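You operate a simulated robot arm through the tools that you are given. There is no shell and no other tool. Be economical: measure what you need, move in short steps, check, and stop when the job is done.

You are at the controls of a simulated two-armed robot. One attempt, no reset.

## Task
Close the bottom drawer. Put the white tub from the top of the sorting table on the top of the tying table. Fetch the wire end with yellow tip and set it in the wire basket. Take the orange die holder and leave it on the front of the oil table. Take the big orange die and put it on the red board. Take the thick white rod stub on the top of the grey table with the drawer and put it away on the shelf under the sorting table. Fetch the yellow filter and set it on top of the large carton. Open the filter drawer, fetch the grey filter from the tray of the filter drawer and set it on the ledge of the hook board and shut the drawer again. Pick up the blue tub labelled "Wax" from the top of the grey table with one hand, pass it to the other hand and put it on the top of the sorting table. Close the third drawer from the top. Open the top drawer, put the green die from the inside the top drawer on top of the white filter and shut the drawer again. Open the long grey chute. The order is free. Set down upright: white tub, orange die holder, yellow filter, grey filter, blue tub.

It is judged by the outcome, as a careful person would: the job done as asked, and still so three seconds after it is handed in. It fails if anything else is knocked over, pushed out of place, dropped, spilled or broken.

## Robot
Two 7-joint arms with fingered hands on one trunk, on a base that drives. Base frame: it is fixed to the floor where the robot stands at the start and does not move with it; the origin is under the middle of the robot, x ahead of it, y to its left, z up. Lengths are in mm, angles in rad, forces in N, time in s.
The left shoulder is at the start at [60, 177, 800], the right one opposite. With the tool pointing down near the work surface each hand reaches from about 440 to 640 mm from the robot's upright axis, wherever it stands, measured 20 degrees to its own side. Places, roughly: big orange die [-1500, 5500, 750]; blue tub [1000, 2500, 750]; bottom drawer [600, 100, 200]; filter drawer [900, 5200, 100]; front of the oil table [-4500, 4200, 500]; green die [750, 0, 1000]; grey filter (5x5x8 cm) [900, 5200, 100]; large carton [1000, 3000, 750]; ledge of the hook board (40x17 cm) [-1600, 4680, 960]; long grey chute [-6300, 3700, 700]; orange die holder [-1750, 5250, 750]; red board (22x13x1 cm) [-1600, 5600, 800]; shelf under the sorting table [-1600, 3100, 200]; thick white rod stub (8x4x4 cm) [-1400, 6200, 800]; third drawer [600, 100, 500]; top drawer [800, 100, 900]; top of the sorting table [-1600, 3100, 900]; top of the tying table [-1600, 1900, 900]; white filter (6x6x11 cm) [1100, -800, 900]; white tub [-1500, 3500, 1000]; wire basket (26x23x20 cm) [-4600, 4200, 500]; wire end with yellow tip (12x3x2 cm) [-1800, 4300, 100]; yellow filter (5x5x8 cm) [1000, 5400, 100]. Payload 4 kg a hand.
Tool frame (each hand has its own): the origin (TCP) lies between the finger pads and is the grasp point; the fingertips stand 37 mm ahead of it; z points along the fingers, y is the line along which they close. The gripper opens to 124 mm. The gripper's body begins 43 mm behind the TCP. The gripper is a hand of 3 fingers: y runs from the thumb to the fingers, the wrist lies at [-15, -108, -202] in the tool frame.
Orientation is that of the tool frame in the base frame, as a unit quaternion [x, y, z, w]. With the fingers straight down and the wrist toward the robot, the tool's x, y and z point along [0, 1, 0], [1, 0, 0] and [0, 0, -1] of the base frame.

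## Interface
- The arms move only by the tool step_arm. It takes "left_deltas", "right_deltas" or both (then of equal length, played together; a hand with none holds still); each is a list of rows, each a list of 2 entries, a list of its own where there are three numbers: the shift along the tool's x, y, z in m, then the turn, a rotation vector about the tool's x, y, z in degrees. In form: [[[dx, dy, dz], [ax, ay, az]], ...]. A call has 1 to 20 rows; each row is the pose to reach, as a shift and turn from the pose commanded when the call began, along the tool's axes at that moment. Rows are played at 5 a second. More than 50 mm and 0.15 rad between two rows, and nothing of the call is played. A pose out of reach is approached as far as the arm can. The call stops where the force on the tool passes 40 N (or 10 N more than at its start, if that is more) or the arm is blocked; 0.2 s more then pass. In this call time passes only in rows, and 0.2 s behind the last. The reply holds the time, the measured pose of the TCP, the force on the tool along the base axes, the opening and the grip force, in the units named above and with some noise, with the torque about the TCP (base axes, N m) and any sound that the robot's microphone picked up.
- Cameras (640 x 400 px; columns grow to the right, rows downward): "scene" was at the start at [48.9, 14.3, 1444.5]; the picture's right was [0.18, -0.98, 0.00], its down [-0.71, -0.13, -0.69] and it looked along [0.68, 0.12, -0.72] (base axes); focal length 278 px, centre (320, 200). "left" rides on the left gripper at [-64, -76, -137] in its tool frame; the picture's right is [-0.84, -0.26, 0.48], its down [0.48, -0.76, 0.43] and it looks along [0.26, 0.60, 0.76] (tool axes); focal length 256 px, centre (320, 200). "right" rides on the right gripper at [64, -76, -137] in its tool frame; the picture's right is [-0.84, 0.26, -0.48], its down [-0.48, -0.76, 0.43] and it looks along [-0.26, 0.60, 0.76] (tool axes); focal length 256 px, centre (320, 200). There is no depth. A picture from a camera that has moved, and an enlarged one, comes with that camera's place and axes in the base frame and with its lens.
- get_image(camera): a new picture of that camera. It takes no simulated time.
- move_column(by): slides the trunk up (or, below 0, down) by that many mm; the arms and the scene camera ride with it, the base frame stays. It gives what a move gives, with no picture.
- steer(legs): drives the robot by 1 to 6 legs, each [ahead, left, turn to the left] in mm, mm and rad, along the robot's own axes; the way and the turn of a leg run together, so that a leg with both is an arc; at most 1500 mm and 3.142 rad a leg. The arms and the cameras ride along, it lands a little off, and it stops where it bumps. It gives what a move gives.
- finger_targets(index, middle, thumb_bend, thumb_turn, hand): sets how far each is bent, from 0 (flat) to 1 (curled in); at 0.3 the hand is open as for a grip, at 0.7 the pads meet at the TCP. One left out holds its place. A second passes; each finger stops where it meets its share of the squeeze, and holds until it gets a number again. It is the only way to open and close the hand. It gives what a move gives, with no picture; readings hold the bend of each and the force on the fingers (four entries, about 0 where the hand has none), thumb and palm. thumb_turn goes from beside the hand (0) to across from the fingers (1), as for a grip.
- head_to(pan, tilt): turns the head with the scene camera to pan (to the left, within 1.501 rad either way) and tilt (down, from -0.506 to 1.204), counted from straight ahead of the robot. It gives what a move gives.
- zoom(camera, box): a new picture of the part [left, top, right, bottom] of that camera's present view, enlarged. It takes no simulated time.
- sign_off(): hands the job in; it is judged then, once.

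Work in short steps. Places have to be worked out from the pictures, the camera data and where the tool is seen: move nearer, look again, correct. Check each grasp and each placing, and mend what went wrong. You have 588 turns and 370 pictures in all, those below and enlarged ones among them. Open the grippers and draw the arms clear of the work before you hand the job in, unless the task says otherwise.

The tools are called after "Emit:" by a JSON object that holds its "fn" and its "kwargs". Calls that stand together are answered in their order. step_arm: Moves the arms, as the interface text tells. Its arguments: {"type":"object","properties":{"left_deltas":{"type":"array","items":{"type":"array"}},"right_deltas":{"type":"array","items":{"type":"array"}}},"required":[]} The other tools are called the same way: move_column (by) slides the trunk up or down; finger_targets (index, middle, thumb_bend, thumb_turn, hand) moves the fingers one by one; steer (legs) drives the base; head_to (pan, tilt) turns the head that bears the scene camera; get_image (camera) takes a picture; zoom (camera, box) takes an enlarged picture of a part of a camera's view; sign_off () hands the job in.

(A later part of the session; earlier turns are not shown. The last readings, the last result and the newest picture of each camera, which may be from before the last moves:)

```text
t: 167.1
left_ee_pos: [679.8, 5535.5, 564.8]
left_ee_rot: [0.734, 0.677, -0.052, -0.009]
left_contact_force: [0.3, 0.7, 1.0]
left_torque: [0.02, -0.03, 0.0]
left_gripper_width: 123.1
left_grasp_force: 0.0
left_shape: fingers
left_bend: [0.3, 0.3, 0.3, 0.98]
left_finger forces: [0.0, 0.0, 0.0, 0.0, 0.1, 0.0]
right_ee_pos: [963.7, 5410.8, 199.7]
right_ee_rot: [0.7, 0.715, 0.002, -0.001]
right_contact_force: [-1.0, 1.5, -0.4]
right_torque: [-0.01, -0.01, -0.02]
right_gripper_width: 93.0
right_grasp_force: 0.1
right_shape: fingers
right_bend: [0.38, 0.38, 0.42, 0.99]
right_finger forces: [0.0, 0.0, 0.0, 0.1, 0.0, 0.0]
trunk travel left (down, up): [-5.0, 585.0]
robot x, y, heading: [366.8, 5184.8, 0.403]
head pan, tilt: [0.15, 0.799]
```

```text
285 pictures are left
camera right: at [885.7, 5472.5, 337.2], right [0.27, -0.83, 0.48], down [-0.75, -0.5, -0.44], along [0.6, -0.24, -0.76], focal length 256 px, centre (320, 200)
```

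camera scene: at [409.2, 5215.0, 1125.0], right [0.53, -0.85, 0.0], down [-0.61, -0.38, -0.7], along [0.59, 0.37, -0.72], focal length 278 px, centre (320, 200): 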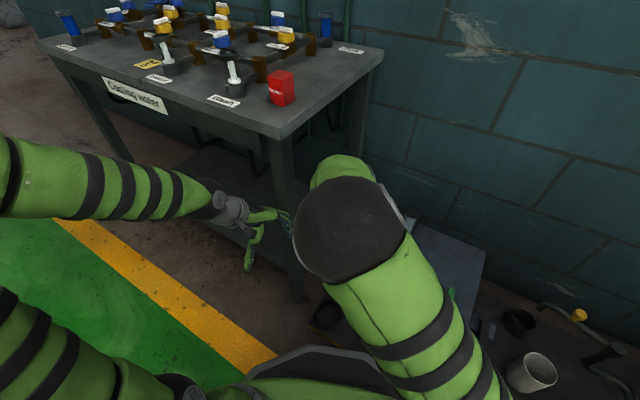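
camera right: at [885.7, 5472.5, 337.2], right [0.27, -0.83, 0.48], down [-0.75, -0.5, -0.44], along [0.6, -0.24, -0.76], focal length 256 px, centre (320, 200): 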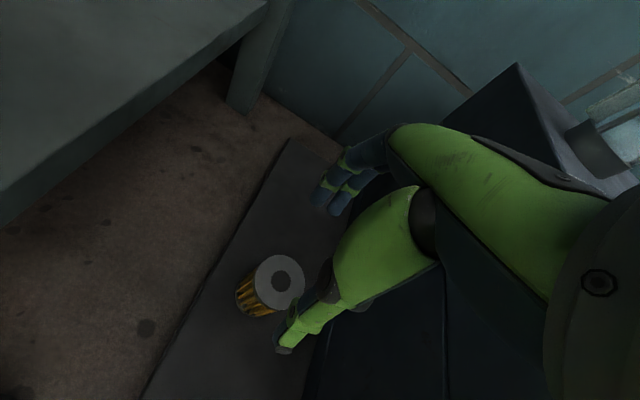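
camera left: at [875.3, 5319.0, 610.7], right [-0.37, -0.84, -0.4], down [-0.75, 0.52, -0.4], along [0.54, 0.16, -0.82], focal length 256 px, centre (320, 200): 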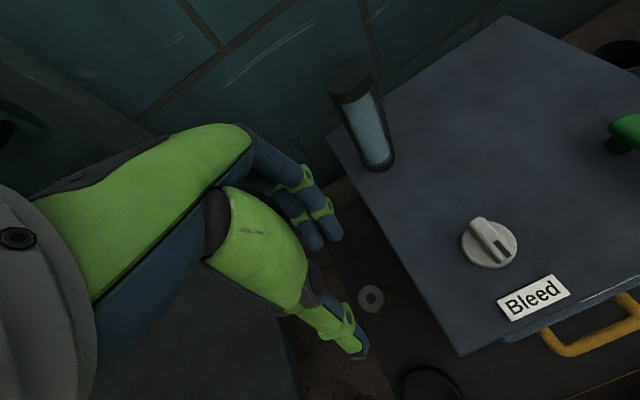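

Well aligned. I descend another 112 mm around the filter and close.

Emit:
{"fn": "step_arm", "kwargs": {"right_deltas": [[[-0.002, 0, 0.04], [0, 0, 0]], [[-0.002, 0, 0.08], [0, 0, 0]], [[-0.002, 0, 0.112], [0, 0, 0]]]}}

Emit:
{"fn": "finger_targets", "kwargs": {"hand": "right", "index": 0.64, "middle": 0.64, "thumb_bend": 0.64}}

Emit:
{"fn": "get_image", "kwargs": {"camera": "right"}}

```text
t: 167.9
left_ee_pos: [679.0, 5534.4, 565.0]
left_ee_rot: [0.735, 0.676, -0.052, -0.009]
left_contact_force: [-0.5, 0.5, -0.6]
left_torque: [0.01, -0.03, 0.03]
left_gripper_width: 123.3
left_grasp_force: 0.1
left_shape: fingers
left_bend: [0.3, 0.3, 0.3, 0.98]
left_finger forces: [0.0, 0.0, 0.0, 0.0, 0.0, 0.0]
right_ee_pos: [964.0, 5408.6, 87.4]
right_ee_rot: [0.699, 0.715, 0.001, 0.0]
right_contact_force: [-0.5, 0.2, 0.4]
right_torque: [0.0, -0.01, 0.03]
right_gripper_width: 93.3
right_grasp_force: 0.3
right_shape: fingers
right_bend: [0.38, 0.38, 0.42, 0.99]
right_finger forces: [0.0, 0.0, 0.1, 0.0, 0.2, 0.1]
trunk travel left (down, up): [-5.0, 585.0]
robot x, y, heading: [366.1, 5187.1, 0.403]
head pan, tilt: [0.15, 0.799]
```

```text
t: 168.9
left_ee_pos: [680.0, 5535.9, 563.9]
left_ee_rot: [0.734, 0.677, -0.053, -0.009]
left_contact_force: [0.3, 0.1, -0.2]
left_torque: [0.01, -0.02, 0.04]
left_gripper_width: 123.2
left_grasp_force: 0.0
left_shape: fingers
left_bend: [0.3, 0.3, 0.3, 0.98]
left_finger forces: [0.1, 0.1, 0.0, 0.0, 0.0, 0.0]
right_ee_pos: [963.8, 5409.2, 90.2]
right_ee_rot: [0.699, 0.715, 0.003, 0.0]
right_contact_force: [4.9, -0.9, 14.1]
right_torque: [0.01, -0.69, -0.05]
right_gripper_width: 49.8
right_grasp_force: 23.1
right_shape: fingers
right_bend: [0.54, 0.55, 0.6, 1.0]
right_finger forces: [12.1, 11.6, 0.0, 0.0, 23.0, 0.0]
trunk travel left (down, up): [-5.0, 585.0]
robot x, y, heading: [367.9, 5183.3, 0.406]
head pan, tilt: [0.15, 0.799]
```

```text
284 pictures are left
camera right: at [886.1, 5471.1, 226.3], right [0.27, -0.83, 0.48], down [-0.75, -0.5, -0.44], along [0.61, -0.24, -0.76], focal length 256 px, centre (320, 200)
```

right: 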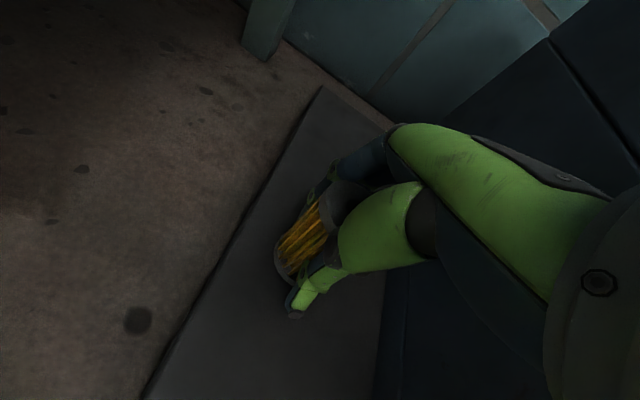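

Gripped. I lift straight up.

Emit:
{"fn": "step_arm", "kwargs": {"right_deltas": [[[0, 0, -0.04], [0, 0, 0]], [[0, 0, -0.085], [0, 0, 0]], [[0, 0, -0.13], [0, 0, 0]], [[0, 0, -0.175], [0, 0, 0]], [[0, 0, -0.22], [0, 0, 0]], [[0, 0, -0.265], [0, 0, 0]], [[0, 0, -0.31], [0, 0, 0]], [[0, 0, -0.355], [0, 0, 0]], [[0, 0, -0.4], [0, 0, 0]]]}}

Emit:
{"fn": "get_image", "kwargs": {"camera": "right"}}

```text
t: 170.9
left_ee_pos: [679.3, 5535.0, 564.5]
left_ee_rot: [0.734, 0.677, -0.052, -0.009]
left_contact_force: [-0.6, 0.1, -0.5]
left_torque: [-0.02, -0.05, -0.01]
left_gripper_width: 123.3
left_grasp_force: 0.2
left_shape: fingers
left_bend: [0.3, 0.3, 0.3, 0.98]
left_finger forces: [0.0, 0.1, 0.0, 0.0, 0.0, 0.1]
right_ee_pos: [962.5, 5409.3, 489.0]
right_ee_rot: [0.699, 0.715, -0.001, -0.001]
right_contact_force: [-0.7, 0.3, -1.8]
right_torque: [-0.01, 0.04, 0.01]
right_gripper_width: 48.9
right_grasp_force: 21.2
right_shape: fingers
right_bend: [0.55, 0.56, 0.59, 1.0]
right_finger forces: [11.1, 9.8, 0.0, 0.0, 21.4, 0.0]
trunk travel left (down, up): [-5.0, 585.0]
robot x, y, heading: [366.8, 5187.3, 0.398]
head pan, tilt: [0.15, 0.799]
```

```text
283 pictures are left
camera right: at [885.0, 5470.7, 625.2], right [0.28, -0.83, 0.48], down [-0.75, -0.5, -0.43], along [0.6, -0.24, -0.76], focal length 256 px, centre (320, 200)
```

right: 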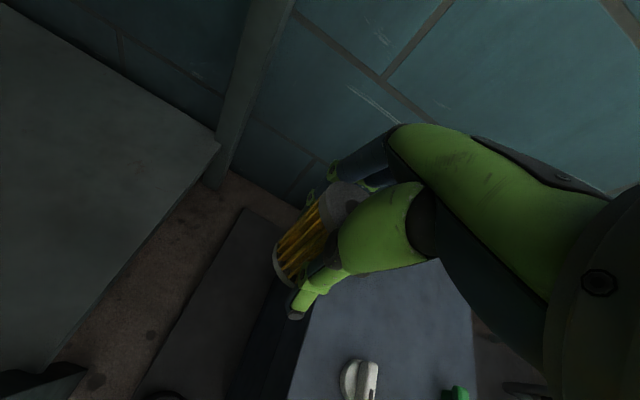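

Yellow filter is held. With the left hand free I'll also open the filter drawer (handle bar ≈ (798, 5167, 140)). First I back out and straighten the heading.

Emit:
{"fn": "steer", "kwargs": {"legs": [[-270, 0, 0], [0, 0, -0.398]]}}

Emit:
{"fn": "head_to", "kwargs": {"pan": 0.1, "tilt": 0.85}}

Emit:
{"fn": "get_image", "kwargs": {"camera": "scene"}}

```text
t: 174.0
left_ee_pos: [543.6, 5281.7, 565.8]
left_ee_rot: [0.853, 0.519, -0.05, -0.02]
left_contact_force: [0.3, -0.1, 0.3]
left_torque: [0.0, -0.03, 0.02]
left_gripper_width: 123.4
left_grasp_force: 0.0
left_shape: fingers
left_bend: [0.3, 0.3, 0.3, 0.98]
left_finger forces: [0.0, 0.0, 0.1, 0.1, 0.0, 0.0]
right_ee_pos: [756.8, 5054.9, 489.2]
right_ee_rot: [0.827, 0.562, 0.0, 0.0]
right_contact_force: [-0.8, -0.6, -1.2]
right_torque: [-0.01, 0.03, -0.02]
right_gripper_width: 49.2
right_grasp_force: 20.7
right_shape: fingers
right_bend: [0.55, 0.56, 0.59, 1.0]
right_finger forces: [10.9, 9.8, 0.0, 0.0, 21.1, 0.1]
trunk travel left (down, up): [-5.0, 585.0]
robot x, y, heading: [118.3, 5078.4, 0.0]
head pan, tilt: [0.15, 0.799]
```

```text
t: 174.7
left_ee_pos: [545.7, 5281.5, 566.2]
left_ee_rot: [0.854, 0.518, -0.049, -0.02]
left_contact_force: [0.6, 0.4, -0.1]
left_torque: [-0.01, -0.01, -0.01]
left_gripper_width: 123.2
left_grasp_force: 0.0
left_shape: fingers
left_bend: [0.3, 0.3, 0.3, 0.98]
left_finger forces: [0.0, 0.0, 0.0, 0.1, 0.0, 0.0]
right_ee_pos: [755.7, 5055.9, 488.7]
right_ee_rot: [0.827, 0.562, 0.0, -0.001]
right_contact_force: [-0.4, -0.4, -0.9]
right_torque: [0.01, 0.02, -0.01]
right_gripper_width: 49.2
right_grasp_force: 21.2
right_shape: fingers
right_bend: [0.55, 0.56, 0.59, 1.0]
right_finger forces: [11.0, 9.8, 0.0, 0.1, 21.2, 0.0]
trunk travel left (down, up): [-5.0, 585.0]
robot x, y, heading: [123.3, 5077.4, 0.01]
head pan, tilt: [0.099, 0.85]
```

```text
282 pictures are left
camera scene: at [169.1, 5086.8, 1121.0], right [0.1, -0.99, 0.0], down [-0.75, -0.08, -0.66], along [0.66, 0.07, -0.75], focal length 278 px, centre (320, 200)
```

scene: 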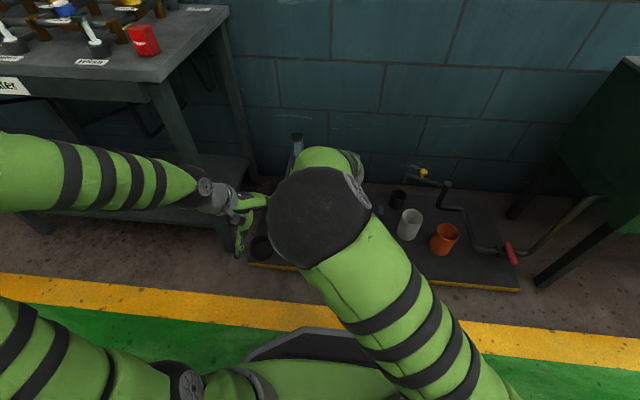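

The right elbow hides the drawer. I swing the right hand (with the filter) to the right and up, and square the left hand.

Emit:
{"fn": "step_arm", "kwargs": {"right_deltas": [[[-0.036, -0.003, -0.021], [0, 0, -3]], [[-0.072, -0.006, -0.043], [0, 0, -6]], [[-0.108, -0.009, -0.064], [0, 0, -9]], [[-0.145, -0.012, -0.086], [0, 0, -12]], [[-0.181, -0.015, -0.107], [0, 0, -15]], [[-0.217, -0.018, -0.129], [0, 0, -18]], [[-0.253, -0.021, -0.15], [0, 0, -21]]], "left_deltas": [[[0, 0, 0], [-0.7, 0.5, -3.9]], [[0, 0, 0], [-1.4, 1, -7.8]], [[0, 0, 0], [-2.1, 1.5, -11.7]], [[0, 0, 0], [-2.8, 2, -15.6]], [[0, 0, 0], [-3.5, 2.6, -19.5]], [[0, 0, 0], [-4.2, 3.1, -23.4]], [[0, 0, 0], [-4.8, 3.6, -27.4]]]}}

Emit:
{"fn": "get_image", "kwargs": {"camera": "scene"}}

```text
t: 176.3
left_ee_pos: [551.2, 5280.7, 568.2]
left_ee_rot: [0.708, 0.706, 0.004, -0.013]
left_contact_force: [0.2, -0.1, -0.1]
left_torque: [0.02, -0.01, 0.02]
left_gripper_width: 123.3
left_grasp_force: 0.0
left_shape: fingers
left_bend: [0.3, 0.3, 0.3, 0.98]
left_finger forces: [0.0, 0.0, 0.0, 0.0, 0.0, 0.1]
left hand out of reach, approached as far as the arm can: row 6, 7
right_ee_pos: [643.2, 4829.2, 638.6]
right_ee_rot: [0.71, 0.705, -0.001, 0.0]
right_contact_force: [-0.5, 0.4, -1.9]
right_torque: [-0.03, 0.04, 0.03]
right_gripper_width: 48.9
right_grasp_force: 21.2
right_shape: fingers
right_bend: [0.56, 0.56, 0.59, 1.0]
right_finger forces: [11.0, 9.8, 0.1, 0.1, 21.0, 0.0]
trunk travel left (down, up): [-5.0, 585.0]
robot x, y, heading: [120.3, 5081.5, 0.008]
head pan, tilt: [0.099, 0.85]
```

```text
281 pictures are left
camera scene: at [169.1, 5087.1, 1120.9], right [0.1, -0.99, 0.0], down [-0.75, -0.08, -0.66], along [0.66, 0.07, -0.75], focal length 278 px, centre (320, 200)
```

scene: 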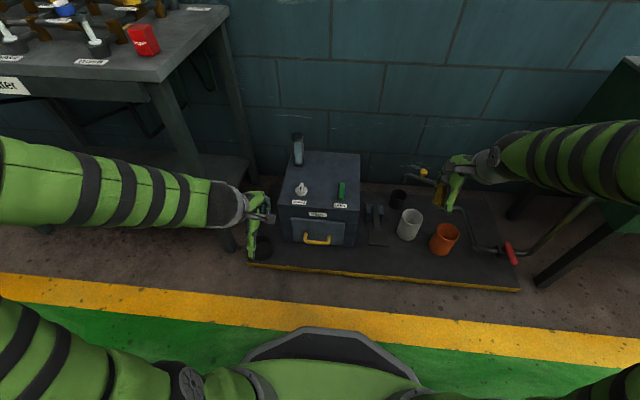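

Handle at about (808, 5168, 140). I extend the left hand 80 mm and drive so that it comes above the handle.

Emit:
{"fn": "step_arm", "kwargs": {"left_deltas": [[[0, 0.04, 0], [0, 0, 0]], [[0, 0.08, 0], [0, 0, 0]]]}}

Emit:
{"fn": "steer", "kwargs": {"legs": [[165, -113, 0]]}}

Emit:
{"fn": "get_image", "kwargs": {"camera": "left"}}

Emit:
{"fn": "get_image", "kwargs": {"camera": "scene"}}

```text
t: 176.9
left_ee_pos: [629.7, 5281.6, 567.6]
left_ee_rot: [0.708, 0.706, 0.005, -0.011]
left_contact_force: [0.4, 0.0, -0.3]
left_torque: [0.0, 0.02, -0.05]
left_gripper_width: 123.4
left_grasp_force: 0.1
left_shape: fingers
left_bend: [0.3, 0.3, 0.3, 0.98]
left_finger forces: [0.1, 0.0, 0.0, 0.0, 0.0, 0.1]
right_ee_pos: [643.3, 4827.7, 638.7]
right_ee_rot: [0.71, 0.704, -0.001, 0.001]
right_contact_force: [-0.6, -0.3, -1.9]
right_torque: [0.02, -0.02, 0.01]
right_gripper_width: 48.7
right_grasp_force: 21.2
right_shape: fingers
right_bend: [0.56, 0.56, 0.59, 1.0]
right_finger forces: [11.0, 9.7, 0.0, 0.0, 21.1, 0.0]
trunk travel left (down, up): [-5.0, 585.0]
robot x, y, heading: [123.9, 5079.5, 0.002]
head pan, tilt: [0.099, 0.85]
```

```text
t: 178.5
left_ee_pos: [796.8, 5170.0, 567.3]
left_ee_rot: [0.707, 0.707, 0.005, -0.012]
left_contact_force: [0.3, 0.3, 0.9]
left_torque: [-0.01, 0.0, 0.01]
left_gripper_width: 123.4
left_grasp_force: 0.1
left_shape: fingers
left_bend: [0.3, 0.3, 0.3, 0.98]
left_finger forces: [0.0, 0.0, 0.0, 0.0, 0.1, 0.1]
right_ee_pos: [811.3, 4716.8, 638.6]
right_ee_rot: [0.71, 0.704, 0.001, 0.0]
right_contact_force: [0.2, 0.2, -1.3]
right_torque: [0.0, 0.0, 0.02]
right_gripper_width: 48.6
right_grasp_force: 20.9
right_shape: fingers
right_bend: [0.56, 0.56, 0.59, 1.0]
right_finger forces: [11.0, 9.8, 0.0, 0.1, 21.0, 0.1]
trunk travel left (down, up): [-5.0, 585.0]
robot x, y, heading: [285.9, 4970.2, 0.004]
head pan, tilt: [0.099, 0.85]
```

```text
280 pictures are left
camera left: at [721.8, 5102.4, 702.1], right [-0.26, -0.83, -0.5], down [-0.76, 0.49, -0.41], along [0.59, 0.27, -0.76], focal length 256 px, centre (320, 200)
```

left: 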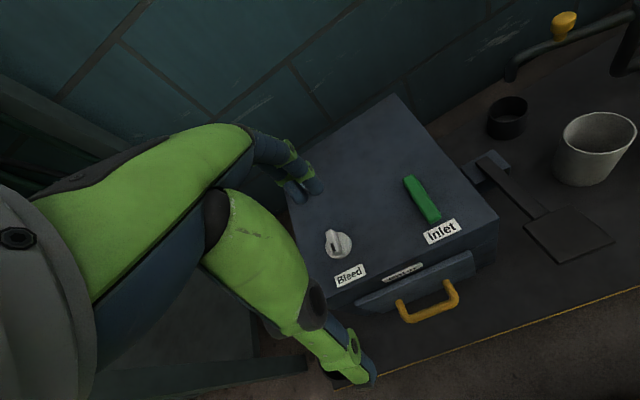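

```text
279 pictures are left
camera scene: at [335.5, 4974.5, 1121.0], right [0.1, -0.99, 0.0], down [-0.75, -0.08, -0.66], along [0.66, 0.07, -0.75], focal length 278 px, centre (320, 200)
```

scene: 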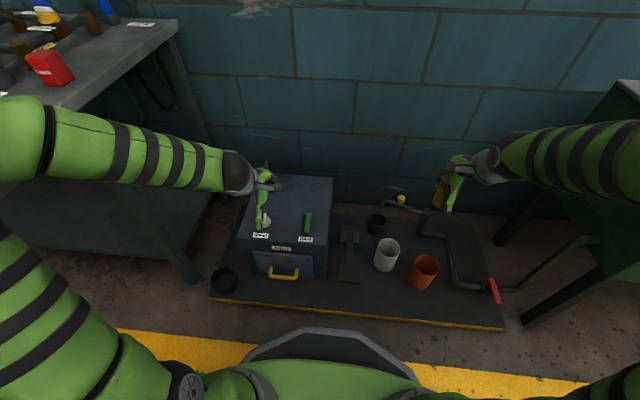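

I descend to z≈340 for a closer look at the handle.

Emit:
{"fn": "step_arm", "kwargs": {"left_deltas": [[[0, -0.02, 0.045], [0, 0, 0]], [[0, -0.02, 0.09], [0, 0, 0]], [[0, -0.02, 0.135], [0, 0, 0]], [[0, -0.02, 0.18], [0, 0, 0]], [[0, -0.02, 0.225], [0, 0, 0]]]}}

Emit:
{"fn": "finger_targets", "kwargs": {"hand": "left", "index": 0.58, "middle": 0.58, "thumb_bend": 0.35}}

Emit:
{"fn": "get_image", "kwargs": {"camera": "left"}}

Emit:
{"fn": "zoom", "kwargs": {"camera": "scene", "box": [200, 160, 360, 300]}}

```text
t: 179.7
left_ee_pos: [774.0, 5174.5, 343.0]
left_ee_rot: [0.708, 0.707, 0.005, -0.013]
left_contact_force: [-0.1, -0.5, 0.6]
left_torque: [-0.01, -0.01, 0.0]
left_gripper_width: 123.2
left_grasp_force: 0.1
left_shape: fingers
left_bend: [0.3, 0.3, 0.3, 0.98]
left_finger forces: [0.0, 0.0, 0.0, 0.1, 0.0, 0.0]
right_ee_pos: [812.1, 4716.8, 640.1]
right_ee_rot: [0.71, 0.704, -0.001, 0.0]
right_contact_force: [-0.2, 0.3, -1.1]
right_torque: [0.01, -0.04, -0.02]
right_gripper_width: 49.0
right_grasp_force: 20.8
right_shape: fingers
right_bend: [0.56, 0.56, 0.59, 1.0]
right_finger forces: [10.9, 9.7, 0.1, 0.0, 21.0, 0.0]
trunk travel left (down, up): [-5.0, 585.0]
robot x, y, heading: [288.5, 4968.8, 0.006]
head pan, tilt: [0.099, 0.85]
```

```text
t: 180.7
left_ee_pos: [774.3, 5175.6, 341.8]
left_ee_rot: [0.708, 0.706, 0.005, -0.012]
left_contact_force: [1.0, 0.1, -0.7]
left_torque: [0.0, 0.02, 0.03]
left_gripper_width: 74.1
left_grasp_force: 0.0
left_shape: fingers
left_bend: [0.57, 0.57, 0.35, 0.98]
left_finger forces: [0.1, 0.0, 0.0, 0.1, 0.0, 0.0]
right_ee_pos: [811.0, 4717.6, 639.5]
right_ee_rot: [0.711, 0.704, 0.0, -0.001]
right_contact_force: [1.5, 0.5, -1.1]
right_torque: [-0.01, 0.0, -0.02]
right_gripper_width: 48.6
right_grasp_force: 20.5
right_shape: fingers
right_bend: [0.56, 0.56, 0.59, 1.0]
right_finger forces: [11.0, 9.8, 0.1, 0.1, 21.0, 0.1]
trunk travel left (down, up): [-5.0, 585.0]
robot x, y, heading: [286.5, 4965.9, 0.003]
head pan, tilt: [0.099, 0.85]
```

```text
278 pictures are left
camera left: at [699.3, 5107.9, 477.3], right [-0.26, -0.83, -0.5], down [-0.76, 0.49, -0.41], along [0.59, 0.27, -0.76], focal length 256 px, centre (320, 200)
```

left: 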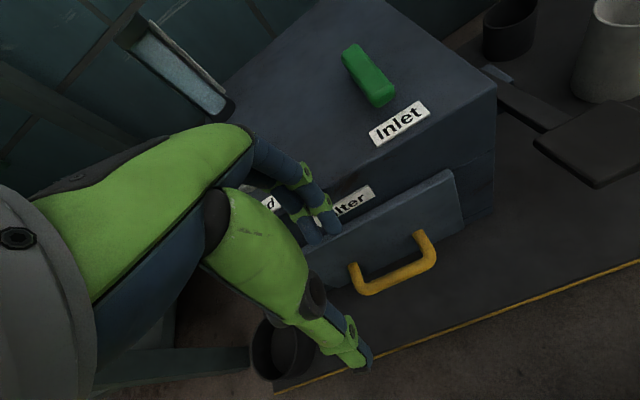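

```text
2.86 times, centred on (280, 230) of scene
camera zoom: at [335.6, 4974.5, 1121.0], right [0.1, -0.99, 0.0], down [-0.75, -0.08, -0.66], along [0.66, 0.07, -0.75], focal length 794 px, centre (434, 114)
```

zoom: 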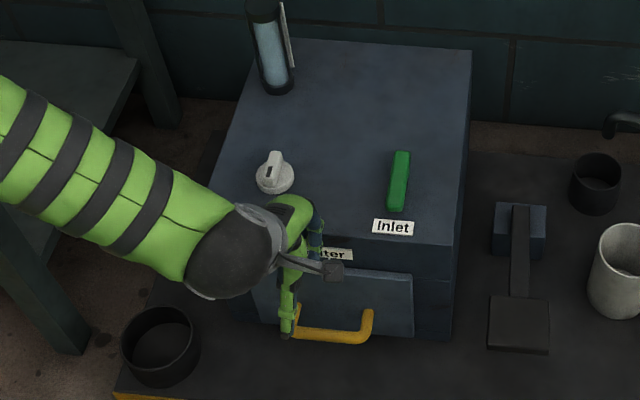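

Handle bar refined to (782, 5155, 165), ~90 mm wide. I shift 20 mm right and descend so the fingers go behind the bar.

Emit:
{"fn": "step_arm", "kwargs": {"left_deltas": [[[-0.02, 0.002, 0.03], [0, 0, 0]], [[-0.02, 0.002, 0.07], [0, 0, 0]], [[-0.02, 0.002, 0.11], [0, 0, 0]], [[-0.02, 0.002, 0.145], [0, 0, 0]]]}}

Emit:
{"fn": "get_image", "kwargs": {"camera": "left"}}

Emit:
{"fn": "zoom", "kwargs": {"camera": "scene", "box": [220, 200, 340, 300]}}

```text
t: 181.6
left_ee_pos: [769.0, 5154.7, 223.8]
left_ee_rot: [0.71, 0.704, 0.003, -0.011]
left_contact_force: [-24.7, 2.9, 20.5]
left_torque: [0.18, -1.46, 0.41]
left_gripper_width: 74.2
left_grasp_force: 15.9
left_shape: fingers
left_bend: [0.57, 0.63, 0.35, 0.98]
left_finger forces: [0.0, 32.0, 0.1, 0.0, 0.1, 0.0]
right_ee_pos: [810.3, 4718.6, 639.7]
right_ee_rot: [0.71, 0.704, 0.0, 0.0]
right_contact_force: [-0.2, -0.2, -2.1]
right_torque: [0.04, 0.03, -0.02]
right_gripper_width: 48.8
right_grasp_force: 20.8
right_shape: fingers
right_bend: [0.56, 0.56, 0.59, 1.0]
right_finger forces: [11.0, 9.8, 0.0, 0.0, 20.9, 0.0]
trunk travel left (down, up): [-5.0, 585.0]
robot x, y, heading: [286.5, 4966.8, 0.005]
head pan, tilt: [0.099, 0.85]
stopped in row 4 (left hand): the force on the tool passed its limit at 90 N (the readings are from after the stop); the commanded pose is now the measured one
```

```text
276 pictures are left
camera left: at [694.4, 5088.4, 359.4], right [-0.27, -0.83, -0.5], down [-0.76, 0.5, -0.42], along [0.59, 0.26, -0.76], focal length 256 px, centre (320, 200)
```

left: 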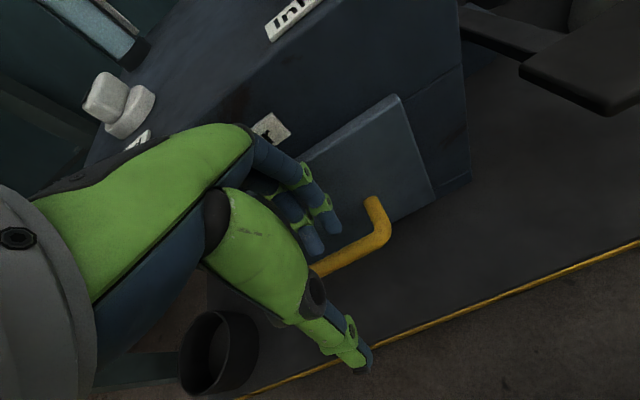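

```text
4.00 times, centred on (280, 250) of scene
camera zoom: at [333.6, 4974.4, 1121.4], right [0.11, -0.99, 0.0], down [-0.75, -0.08, -0.66], along [0.66, 0.07, -0.75], focal length 1112 px, centre (480, 0)
```

zoom: 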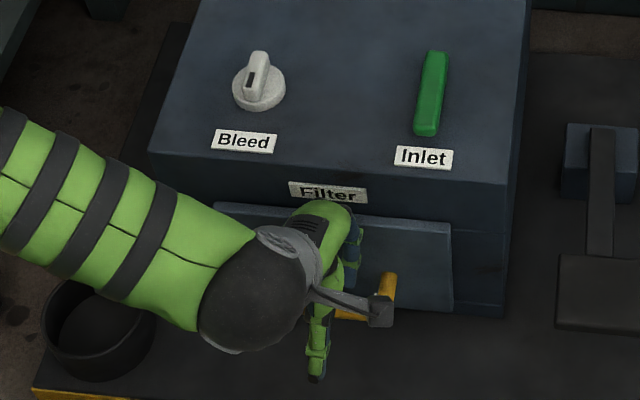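

The finger hit the drawer plate: the gap behind the bar is tight. I lift 60 mm, move back and take a close zoom to measure the gap.

Emit:
{"fn": "step_arm", "kwargs": {"left_deltas": [[[0, -0.02, -0.02], [0, 0, 0]], [[0, -0.04, -0.05], [0, 0, 0]]]}}

Emit:
{"fn": "zoom", "kwargs": {"camera": "left", "box": [240, 80, 480, 300]}}

```text
t: 182.2
left_ee_pos: [733.4, 5153.2, 273.4]
left_ee_rot: [0.71, 0.705, 0.004, -0.01]
left_contact_force: [0.6, 0.8, 0.2]
left_torque: [0.01, 0.01, -0.01]
left_gripper_width: 74.2
left_grasp_force: 0.0
left_shape: fingers
left_bend: [0.57, 0.57, 0.35, 0.98]
left_finger forces: [0.1, 0.0, 0.0, 0.1, 0.0, 0.0]
right_ee_pos: [810.4, 4717.3, 640.0]
right_ee_rot: [0.71, 0.704, 0.0, 0.0]
right_contact_force: [0.6, 0.1, -1.8]
right_torque: [-0.05, 0.03, -0.03]
right_gripper_width: 48.9
right_grasp_force: 20.8
right_shape: fingers
right_bend: [0.56, 0.56, 0.59, 1.0]
right_finger forces: [10.9, 9.9, 0.0, 0.1, 21.0, 0.0]
trunk travel left (down, up): [-5.0, 585.0]
robot x, y, heading: [285.9, 4967.5, 0.007]
head pan, tilt: [0.099, 0.85]
```

```text
1.82 times, centred on (360, 190) of left
camera zoom: at [658.1, 5087.4, 408.2], right [-0.27, -0.83, -0.5], down [-0.76, 0.5, -0.42], along [0.59, 0.27, -0.76], focal length 465 px, centre (247, 218)
```

zoom: 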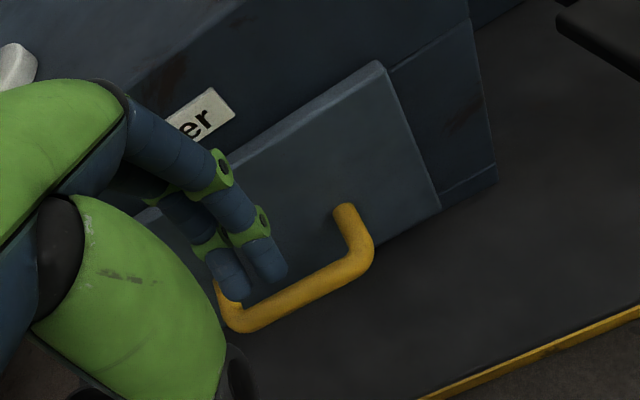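

The gap is ~29 mm; only the knuckles hit the plate. I tilt the hand 30° forward so the fingertips enter behind the bar.

Emit:
{"fn": "step_arm", "kwargs": {"left_deltas": [[[0, 0, 0], [-7.5, 0, 0]], [[0, 0.005, 0], [-15, 0, 0]], [[0, 0.01, 0.01], [-22.5, 0, 0]], [[0, 0.017, 0.02], [-30, 0, 0]]]}}

Emit:
{"fn": "get_image", "kwargs": {"camera": "left"}}

Emit:
{"fn": "zoom", "kwargs": {"camera": "scene", "box": [220, 200, 340, 300]}}

```text
t: 183.2
left_ee_pos: [720.1, 5121.2, 265.2]
left_ee_rot: [0.694, 0.716, 0.06, 0.033]
left_contact_force: [0.2, -1.5, 0.1]
left_torque: [0.05, 0.01, 0.02]
left_gripper_width: 74.1
left_grasp_force: 0.0
left_shape: fingers
left_bend: [0.57, 0.57, 0.35, 0.98]
left_finger forces: [0.0, 0.1, 0.0, 0.0, 0.1, 0.0]
left hand out of reach, approached as far as the arm can: row 1, 2, 3, 4
right_ee_pos: [810.8, 4715.6, 638.7]
right_ee_rot: [0.71, 0.704, 0.0, -0.001]
right_contact_force: [-0.2, -0.1, -1.6]
right_torque: [0.06, -0.03, 0.02]
right_gripper_width: 48.8
right_grasp_force: 21.2
right_shape: fingers
right_bend: [0.56, 0.56, 0.59, 1.0]
right_finger forces: [10.9, 9.9, 0.0, 0.1, 21.0, 0.1]
trunk travel left (down, up): [-5.0, 585.0]
robot x, y, heading: [291.3, 4967.5, 0.006]
head pan, tilt: [0.099, 0.85]
```

```text
273 pictures are left
camera left: at [629.4, 5049.3, 387.8], right [-0.16, -0.82, -0.54], down [-0.71, 0.48, -0.51], along [0.68, 0.3, -0.67], focal length 256 px, centre (320, 200)
```

left: 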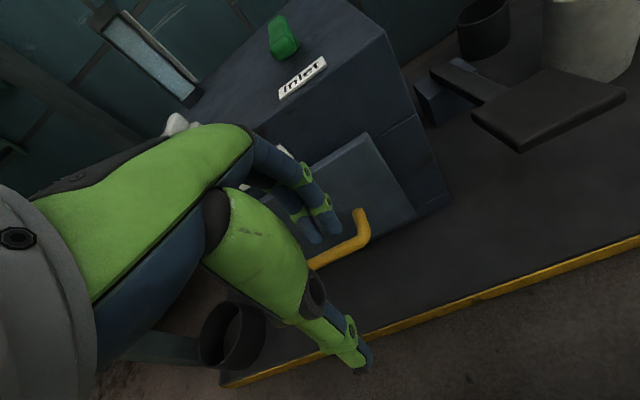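

```text
4.00 times, centred on (280, 250) of scene
camera zoom: at [335.6, 4972.6, 1121.0], right [0.1, -0.99, 0.0], down [-0.75, -0.08, -0.66], along [0.66, 0.07, -0.75], focal length 1112 px, centre (480, 0)
```

zoom: 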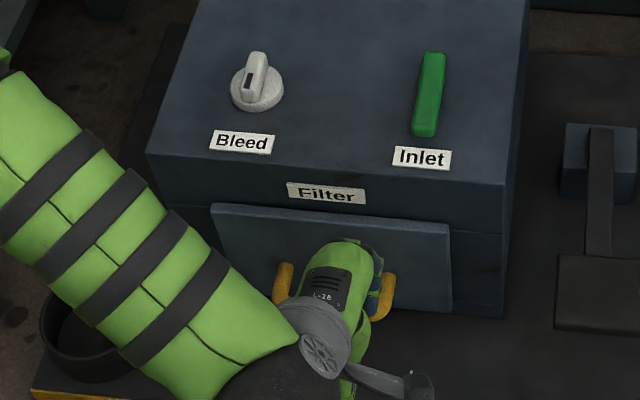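

Too close to the body for that tilt. I back the base 140 mm, then extend and tilt.

Emit:
{"fn": "steer", "kwargs": {"legs": [[-140, 0, 0]]}}

Emit:
{"fn": "step_arm", "kwargs": {"left_deltas": [[[0.006, 0.03, 0.0], [0, 0, 0]], [[0.012, 0.065, 0.01], [-4, 0, 0]], [[0.018, 0.1, 0.02], [-10, 0, 0]], [[0.024, 0.13, 0.03], [-16, 0, 0]], [[0.03, 0.145, 0.04], [-22, 0, 0]]]}}

Emit:
{"fn": "get_image", "kwargs": {"camera": "left"}}

```text
t: 184.5
left_ee_pos: [580.2, 5121.5, 264.4]
left_ee_rot: [0.693, 0.717, 0.061, 0.034]
left_contact_force: [-0.2, 0.6, 0.5]
left_torque: [-0.02, -0.01, 0.0]
left_gripper_width: 74.2
left_grasp_force: 0.1
left_shape: fingers
left_bend: [0.57, 0.57, 0.35, 0.98]
left_finger forces: [0.0, 0.1, 0.0, 0.0, 0.0, 0.0]
right_ee_pos: [672.2, 4715.5, 639.0]
right_ee_rot: [0.71, 0.704, -0.001, 0.0]
right_contact_force: [-0.2, 0.7, -1.8]
right_torque: [-0.03, 0.03, 0.0]
right_gripper_width: 48.9
right_grasp_force: 20.9
right_shape: fingers
right_bend: [0.56, 0.56, 0.59, 1.0]
right_finger forces: [11.0, 10.0, 0.0, 0.0, 20.9, 0.0]
trunk travel left (down, up): [-5.0, 585.0]
robot x, y, heading: [148.1, 4965.4, 0.009]
head pan, tilt: [0.099, 0.85]
```

```text
t: 185.7
left_ee_pos: [729.4, 5118.9, 251.3]
left_ee_rot: [0.667, 0.7, 0.205, 0.153]
left_contact_force: [-0.7, 0.6, -0.2]
left_torque: [0.02, 0.04, 0.01]
left_gripper_width: 74.3
left_grasp_force: 0.1
left_shape: fingers
left_bend: [0.57, 0.57, 0.35, 0.98]
left_finger forces: [0.0, 0.1, 0.1, 0.1, 0.0, 0.0]
left hand out of reach, approached as far as the arm can: row 2, 3, 4, 5
right_ee_pos: [670.7, 4717.1, 637.7]
right_ee_rot: [0.71, 0.705, -0.001, 0.0]
right_contact_force: [-0.8, 0.4, -1.3]
right_torque: [0.0, -0.01, 0.02]
right_gripper_width: 48.9
right_grasp_force: 20.7
right_shape: fingers
right_bend: [0.56, 0.56, 0.59, 1.0]
right_finger forces: [10.9, 9.9, 0.0, 0.0, 20.9, 0.0]
trunk travel left (down, up): [-5.0, 585.0]
robot x, y, heading: [149.8, 4967.0, 0.01]
head pan, tilt: [0.099, 0.85]
```

```text
271 pictures are left
camera left: at [600.0, 5041.5, 328.4], right [0.07, -0.8, -0.59], down [-0.48, 0.5, -0.72], along [0.87, 0.33, -0.35], focal length 256 px, centre (320, 200)
```

left: 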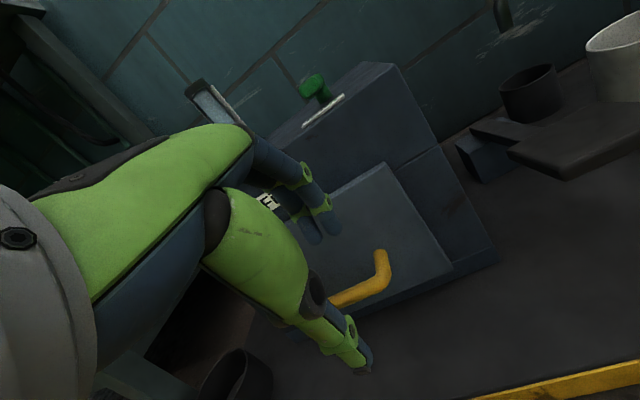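

Tilt reached (30°). I move toward the point above/behind the bar.

Emit:
{"fn": "step_arm", "kwargs": {"left_deltas": [[[0.015, 0.004, 0.015], [0, 0, 0]], [[0.029, 0.008, 0.03], [0, 0, 0]]]}}

```text
t: 186.3
left_ee_pos: [750.4, 5115.2, 234.6]
left_ee_rot: [0.667, 0.699, 0.205, 0.155]
left_contact_force: [0.5, 0.1, -0.7]
left_torque: [0.03, 0.05, 0.02]
left_gripper_width: 74.4
left_grasp_force: 0.1
left_shape: fingers
left_bend: [0.57, 0.57, 0.35, 0.98]
left_finger forces: [0.0, 0.0, 0.1, 0.0, 0.0, 0.0]
left hand out of reach, approached as far as the arm can: row 1, 2
right_ee_pos: [671.1, 4715.9, 639.4]
right_ee_rot: [0.71, 0.704, 0.0, 0.0]
right_contact_force: [0.2, -0.4, -0.8]
right_torque: [-0.02, 0.04, 0.0]
right_gripper_width: 49.1
right_grasp_force: 21.0
right_shape: fingers
right_bend: [0.56, 0.56, 0.59, 1.0]
right_finger forces: [10.9, 9.9, 0.0, 0.1, 20.8, 0.1]
trunk travel left (down, up): [-5.0, 585.0]
robot x, y, heading: [145.7, 4965.0, 0.004]
head pan, tilt: [0.099, 0.85]
```

The y cannot follow in this posture, so I shift the base left 40 mm.

Emit:
{"fn": "steer", "kwargs": {"legs": [[0, 40, 0]]}}

Emit:
{"fn": "zoom", "kwargs": {"camera": "left", "box": [240, 120, 480, 340]}}

```text
t: 187.2
left_ee_pos: [751.2, 5154.7, 234.4]
left_ee_rot: [0.667, 0.7, 0.204, 0.153]
left_contact_force: [-0.4, -0.1, 0.3]
left_torque: [0.0, -0.02, 0.0]
left_gripper_width: 74.0
left_grasp_force: 0.2
left_shape: fingers
left_bend: [0.57, 0.57, 0.35, 0.98]
left_finger forces: [0.1, 0.0, 0.0, 0.0, 0.0, 0.0]
right_ee_pos: [670.8, 4755.3, 639.7]
right_ee_rot: [0.709, 0.705, 0.0, 0.0]
right_contact_force: [0.4, -0.3, -1.5]
right_torque: [0.01, 0.0, 0.01]
right_gripper_width: 48.8
right_grasp_force: 21.0
right_shape: fingers
right_bend: [0.56, 0.56, 0.59, 1.0]
right_finger forces: [10.9, 9.7, 0.0, 0.0, 20.8, 0.1]
trunk travel left (down, up): [-5.0, 585.0]
robot x, y, heading: [150.5, 5005.2, 0.006]
head pan, tilt: [0.099, 0.85]
```

```text
1.82 times, centred on (360, 230) of left
camera zoom: at [621.8, 5077.3, 312.1], right [0.06, -0.8, -0.59], down [-0.48, 0.5, -0.72], along [0.87, 0.33, -0.35], focal length 465 px, centre (247, 146)
```

zoom: 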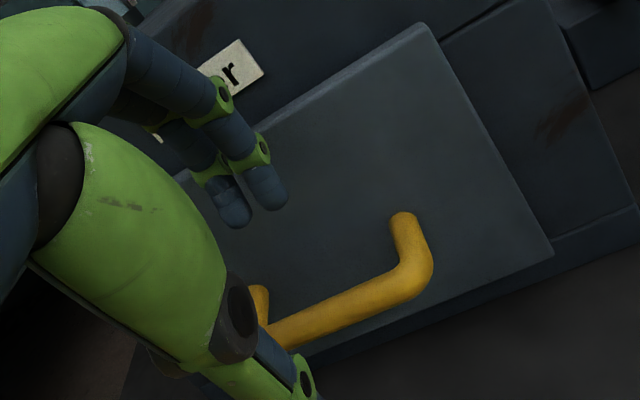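

Bar at (778, 5150, 160); fingertips at ≈(793, 5152, 216). I descend straight down 65 mm behind the bar.

Emit:
{"fn": "step_arm", "kwargs": {"left_deltas": [[[-0.001, -0.01, 0.02], [0, 0, 0]], [[-0.002, -0.02, 0.038], [0, 0, 0]], [[-0.003, -0.03, 0.058], [0, 0, 0]]]}}

Emit:
{"fn": "zoom", "kwargs": {"camera": "left", "box": [240, 120, 480, 340]}}

```text
t: 188.0
left_ee_pos: [753.5, 5153.2, 170.3]
left_ee_rot: [0.665, 0.702, 0.207, 0.149]
left_contact_force: [-0.9, 0.6, 1.9]
left_torque: [-0.02, -0.06, 0.0]
left_gripper_width: 74.2
left_grasp_force: 0.9
left_shape: fingers
left_bend: [0.57, 0.57, 0.35, 0.98]
left_finger forces: [1.3, 0.3, 0.0, 0.0, 0.0, 0.0]
right_ee_pos: [671.6, 4755.3, 638.8]
right_ee_rot: [0.71, 0.704, 0.0, 0.0]
right_contact_force: [0.2, 0.5, -1.3]
right_torque: [-0.02, 0.01, -0.02]
right_gripper_width: 48.8
right_grasp_force: 20.9
right_shape: fingers
right_bend: [0.56, 0.56, 0.59, 1.0]
right_finger forces: [10.9, 10.0, 0.1, 0.0, 20.8, 0.0]
trunk travel left (down, up): [-5.0, 585.0]
robot x, y, heading: [146.4, 5006.8, 0.006]
head pan, tilt: [0.099, 0.85]
```

```text
1.82 times, centred on (360, 230) of left
camera zoom: at [625.8, 5074.9, 247.1], right [0.07, -0.8, -0.6], down [-0.49, 0.5, -0.72], along [0.87, 0.34, -0.35], focal length 465 px, centre (247, 146)
```

zoom: 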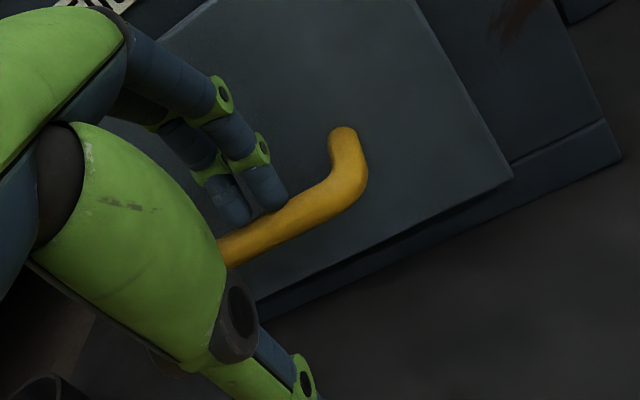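

Fingertips are entering behind the bar. I lower 12 mm more and close all fingers.

Emit:
{"fn": "step_arm", "kwargs": {"left_deltas": [[[-0.0, -0.004, 0.012], [0, 0, 0]]]}}

Emit:
{"fn": "finger_targets", "kwargs": {"hand": "left", "index": 0.75, "middle": 0.75, "thumb_bend": 0.65}}

Emit:
{"fn": "zoom", "kwargs": {"camera": "left", "box": [240, 120, 480, 340]}}

```text
t: 188.4
left_ee_pos: [754.2, 5152.3, 156.5]
left_ee_rot: [0.666, 0.702, 0.205, 0.147]
left_contact_force: [0.4, -1.0, -1.1]
left_torque: [0.0, -0.02, 0.02]
left_gripper_width: 74.4
left_grasp_force: 0.1
left_shape: fingers
left_bend: [0.57, 0.57, 0.35, 0.98]
left_finger forces: [0.1, 0.0, 0.1, 0.0, 0.1, 0.0]
left hand out of reach, approached as far as the arm can: row 1
right_ee_pos: [672.3, 4755.1, 638.0]
right_ee_rot: [0.709, 0.705, 0.0, 0.0]
right_contact_force: [0.3, 1.5, -1.3]
right_torque: [-0.02, 0.03, -0.01]
right_gripper_width: 49.0
right_grasp_force: 21.0
right_shape: fingers
right_bend: [0.56, 0.56, 0.59, 1.0]
right_finger forces: [10.9, 10.0, 0.1, 0.0, 20.9, 0.0]
trunk travel left (down, up): [-5.0, 585.0]
robot x, y, heading: [149.9, 5005.4, 0.009]
head pan, tilt: [0.099, 0.85]
```

```text
t: 189.4
left_ee_pos: [756.1, 5152.5, 157.8]
left_ee_rot: [0.665, 0.702, 0.206, 0.148]
left_contact_force: [-0.8, -1.7, -10.8]
left_torque: [0.02, -0.61, -0.08]
left_gripper_width: 17.3
left_grasp_force: 23.4
left_shape: fingers
left_bend: [0.73, 0.71, 0.62, 1.0]
left_finger forces: [11.3, 25.9, 0.0, 0.0, 9.8, 0.0]
right_ee_pos: [671.9, 4756.6, 638.1]
right_ee_rot: [0.709, 0.705, 0.0, 0.001]
right_contact_force: [0.4, 0.0, -1.2]
right_torque: [0.03, -0.01, -0.02]
right_gripper_width: 48.9
right_grasp_force: 20.9
right_shape: fingers
right_bend: [0.56, 0.56, 0.59, 1.0]
right_finger forces: [10.9, 9.9, 0.1, 0.1, 21.0, 0.0]
trunk travel left (down, up): [-5.0, 585.0]
robot x, y, heading: [150.0, 5004.1, -0.0]
head pan, tilt: [0.099, 0.85]
```

```text
1.82 times, centred on (360, 230) of left
camera zoom: at [627.5, 5073.0, 234.3], right [0.07, -0.8, -0.6], down [-0.49, 0.5, -0.72], along [0.87, 0.34, -0.36], focal length 465 px, centre (247, 146)
```

zoom: 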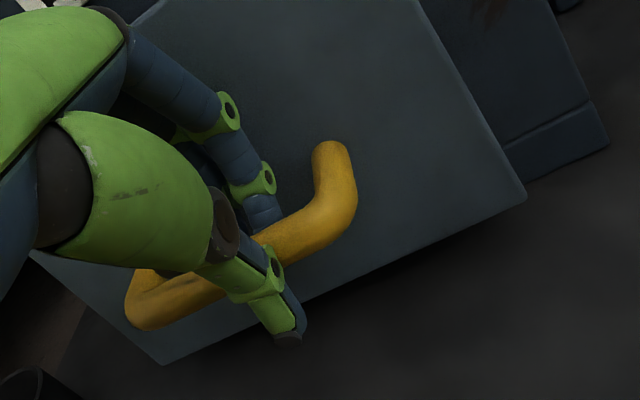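

The bar is gripped firmly. I pull by driving back 90 mm, then check.

Emit:
{"fn": "steer", "kwargs": {"legs": [[-90, 0, 0]]}}

Emit:
{"fn": "get_image", "kwargs": {"camera": "scene"}}

```text
t: 190.5
left_ee_pos: [664.7, 5151.8, 158.6]
left_ee_rot: [0.665, 0.702, 0.206, 0.149]
left_contact_force: [1.1, -0.7, -14.4]
left_torque: [-0.02, -0.36, -0.07]
left_gripper_width: 17.1
left_grasp_force: 22.9
left_shape: fingers
left_bend: [0.73, 0.71, 0.62, 1.0]
left_finger forces: [11.4, 23.7, 0.0, 0.0, 11.0, 0.1]
right_ee_pos: [581.2, 4755.5, 639.9]
right_ee_rot: [0.71, 0.704, 0.0, 0.0]
right_contact_force: [-0.3, -0.7, -1.8]
right_torque: [0.0, -0.01, 0.05]
right_gripper_width: 49.2
right_grasp_force: 21.4
right_shape: fingers
right_bend: [0.56, 0.56, 0.59, 1.0]
right_finger forces: [11.0, 9.9, 0.0, 0.1, 20.9, 0.0]
trunk travel left (down, up): [-5.0, 585.0]
robot x, y, heading: [53.1, 5007.0, 0.009]
head pan, tilt: [0.099, 0.85]
```

```text
267 pictures are left
camera scene: at [106.1, 5012.8, 1120.9], right [0.11, -0.99, 0.0], down [-0.75, -0.08, -0.66], along [0.66, 0.07, -0.75], focal length 278 px, centre (320, 200)
```

scene: 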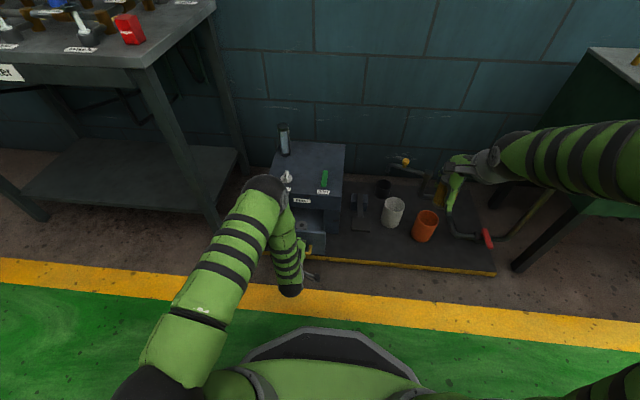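

The drawer opens. I pull another 80 mm.

Emit:
{"fn": "steer", "kwargs": {"legs": [[-80, 0, 0]]}}

Emit:
{"fn": "zoom", "kwargs": {"camera": "scene", "box": [220, 120, 400, 260]}}

```text
t: 191.6
left_ee_pos: [586.3, 5151.1, 159.4]
left_ee_rot: [0.664, 0.702, 0.208, 0.15]
left_contact_force: [26.9, 2.7, -9.1]
left_torque: [0.01, -0.3, -0.06]
left_gripper_width: 15.1
left_grasp_force: 14.7
left_shape: fingers
left_bend: [0.66, 0.66, 0.65, 1.0]
left_finger forces: [14.3, 14.5, 0.0, 0.1, 0.5, 0.0]
right_ee_pos: [502.1, 4755.4, 638.8]
right_ee_rot: [0.709, 0.705, 0.0, 0.0]
right_contact_force: [0.4, -0.3, -0.9]
right_torque: [0.01, 0.02, -0.02]
right_gripper_width: 48.8
right_grasp_force: 20.5
right_shape: fingers
right_bend: [0.56, 0.56, 0.59, 1.0]
right_finger forces: [11.0, 9.9, 0.1, 0.1, 20.8, 0.1]
trunk travel left (down, up): [-5.0, 585.0]
robot x, y, heading: [-23.7, 5002.0, 0.007]
head pan, tilt: [0.099, 0.85]
```

```text
2.86 times, centred on (310, 190) of scene
camera zoom: at [26.0, 5012.2, 1121.0], right [0.11, -0.99, 0.0], down [-0.75, -0.08, -0.66], along [0.66, 0.07, -0.75], focal length 794 px, centre (349, 229)
```

zoom: 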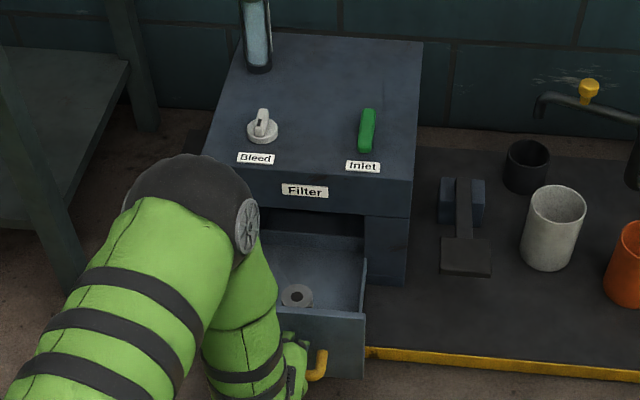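

Drawer is at its stop with the grey filter visible inside. I release and lift the hand out.

Emit:
{"fn": "finger_targets", "kwargs": {"hand": "left", "index": 0.57, "middle": 0.57, "thumb_bend": 0.3}}

Emit:
{"fn": "step_arm", "kwargs": {"left_deltas": [[[0.001, 0.012, -0.021], [0, 0, 0]], [[0.002, 0.026, -0.045], [0, 0, 0]], [[0.003, 0.04, -0.07], [0, 0, 0]], [[0.003, 0.056, -0.1], [0, 0, 0]]]}}

Emit:
{"fn": "get_image", "kwargs": {"camera": "left"}}

```text
t: 192.6
left_ee_pos: [587.0, 5151.6, 159.6]
left_ee_rot: [0.664, 0.702, 0.208, 0.15]
left_contact_force: [-0.9, 0.5, 0.1]
left_torque: [-0.02, -0.05, 0.04]
left_gripper_width: 82.9
left_grasp_force: 0.2
left_shape: fingers
left_bend: [0.56, 0.56, 0.3, 0.98]
left_finger forces: [0.1, 0.9, 0.0, 0.0, 0.1, 0.0]
right_ee_pos: [501.4, 4755.4, 639.1]
right_ee_rot: [0.71, 0.704, 0.001, 0.0]
right_contact_force: [0.5, 0.1, -1.3]
right_torque: [-0.01, -0.01, 0.0]
right_gripper_width: 49.0
right_grasp_force: 21.2
right_shape: fingers
right_bend: [0.56, 0.56, 0.59, 1.0]
right_finger forces: [11.1, 9.9, 0.1, 0.0, 20.9, 0.0]
trunk travel left (down, up): [-5.0, 585.0]
robot x, y, heading: [-25.1, 5002.1, 0.009]
head pan, tilt: [0.099, 0.85]
```

```text
t: 193.6
left_ee_pos: [587.5, 5146.9, 273.6]
left_ee_rot: [0.664, 0.703, 0.208, 0.15]
left_contact_force: [0.1, 0.3, -0.6]
left_torque: [0.02, -0.02, 0.0]
left_gripper_width: 83.2
left_grasp_force: 0.1
left_shape: fingers
left_bend: [0.56, 0.56, 0.3, 0.98]
left_finger forces: [0.0, 0.0, 0.0, 0.0, 0.1, 0.0]
right_ee_pos: [501.8, 4754.6, 637.7]
right_ee_rot: [0.709, 0.705, 0.001, 0.0]
right_contact_force: [0.3, 0.0, -1.8]
right_torque: [-0.03, -0.01, -0.02]
right_gripper_width: 49.2
right_grasp_force: 20.6
right_shape: fingers
right_bend: [0.56, 0.56, 0.59, 1.0]
right_finger forces: [10.9, 9.8, 0.1, 0.0, 20.9, 0.0]
trunk travel left (down, up): [-5.0, 585.0]
robot x, y, heading: [-25.1, 5005.2, 0.006]
head pan, tilt: [0.099, 0.85]
```

```text
265 pictures are left
camera left: at [458.8, 5068.4, 350.0], right [0.07, -0.8, -0.6], down [-0.48, 0.5, -0.72], along [0.87, 0.34, -0.35], focal length 256 px, centre (320, 200)
```

left: 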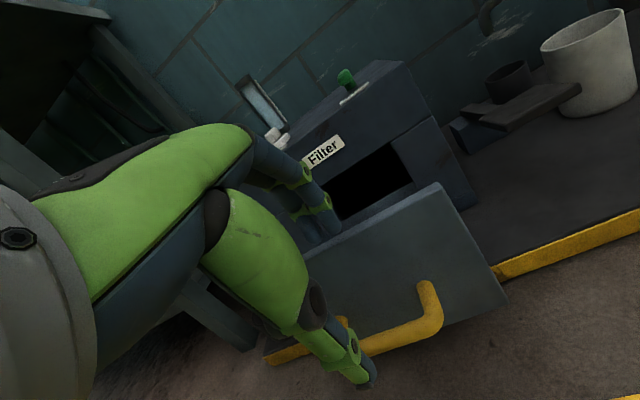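

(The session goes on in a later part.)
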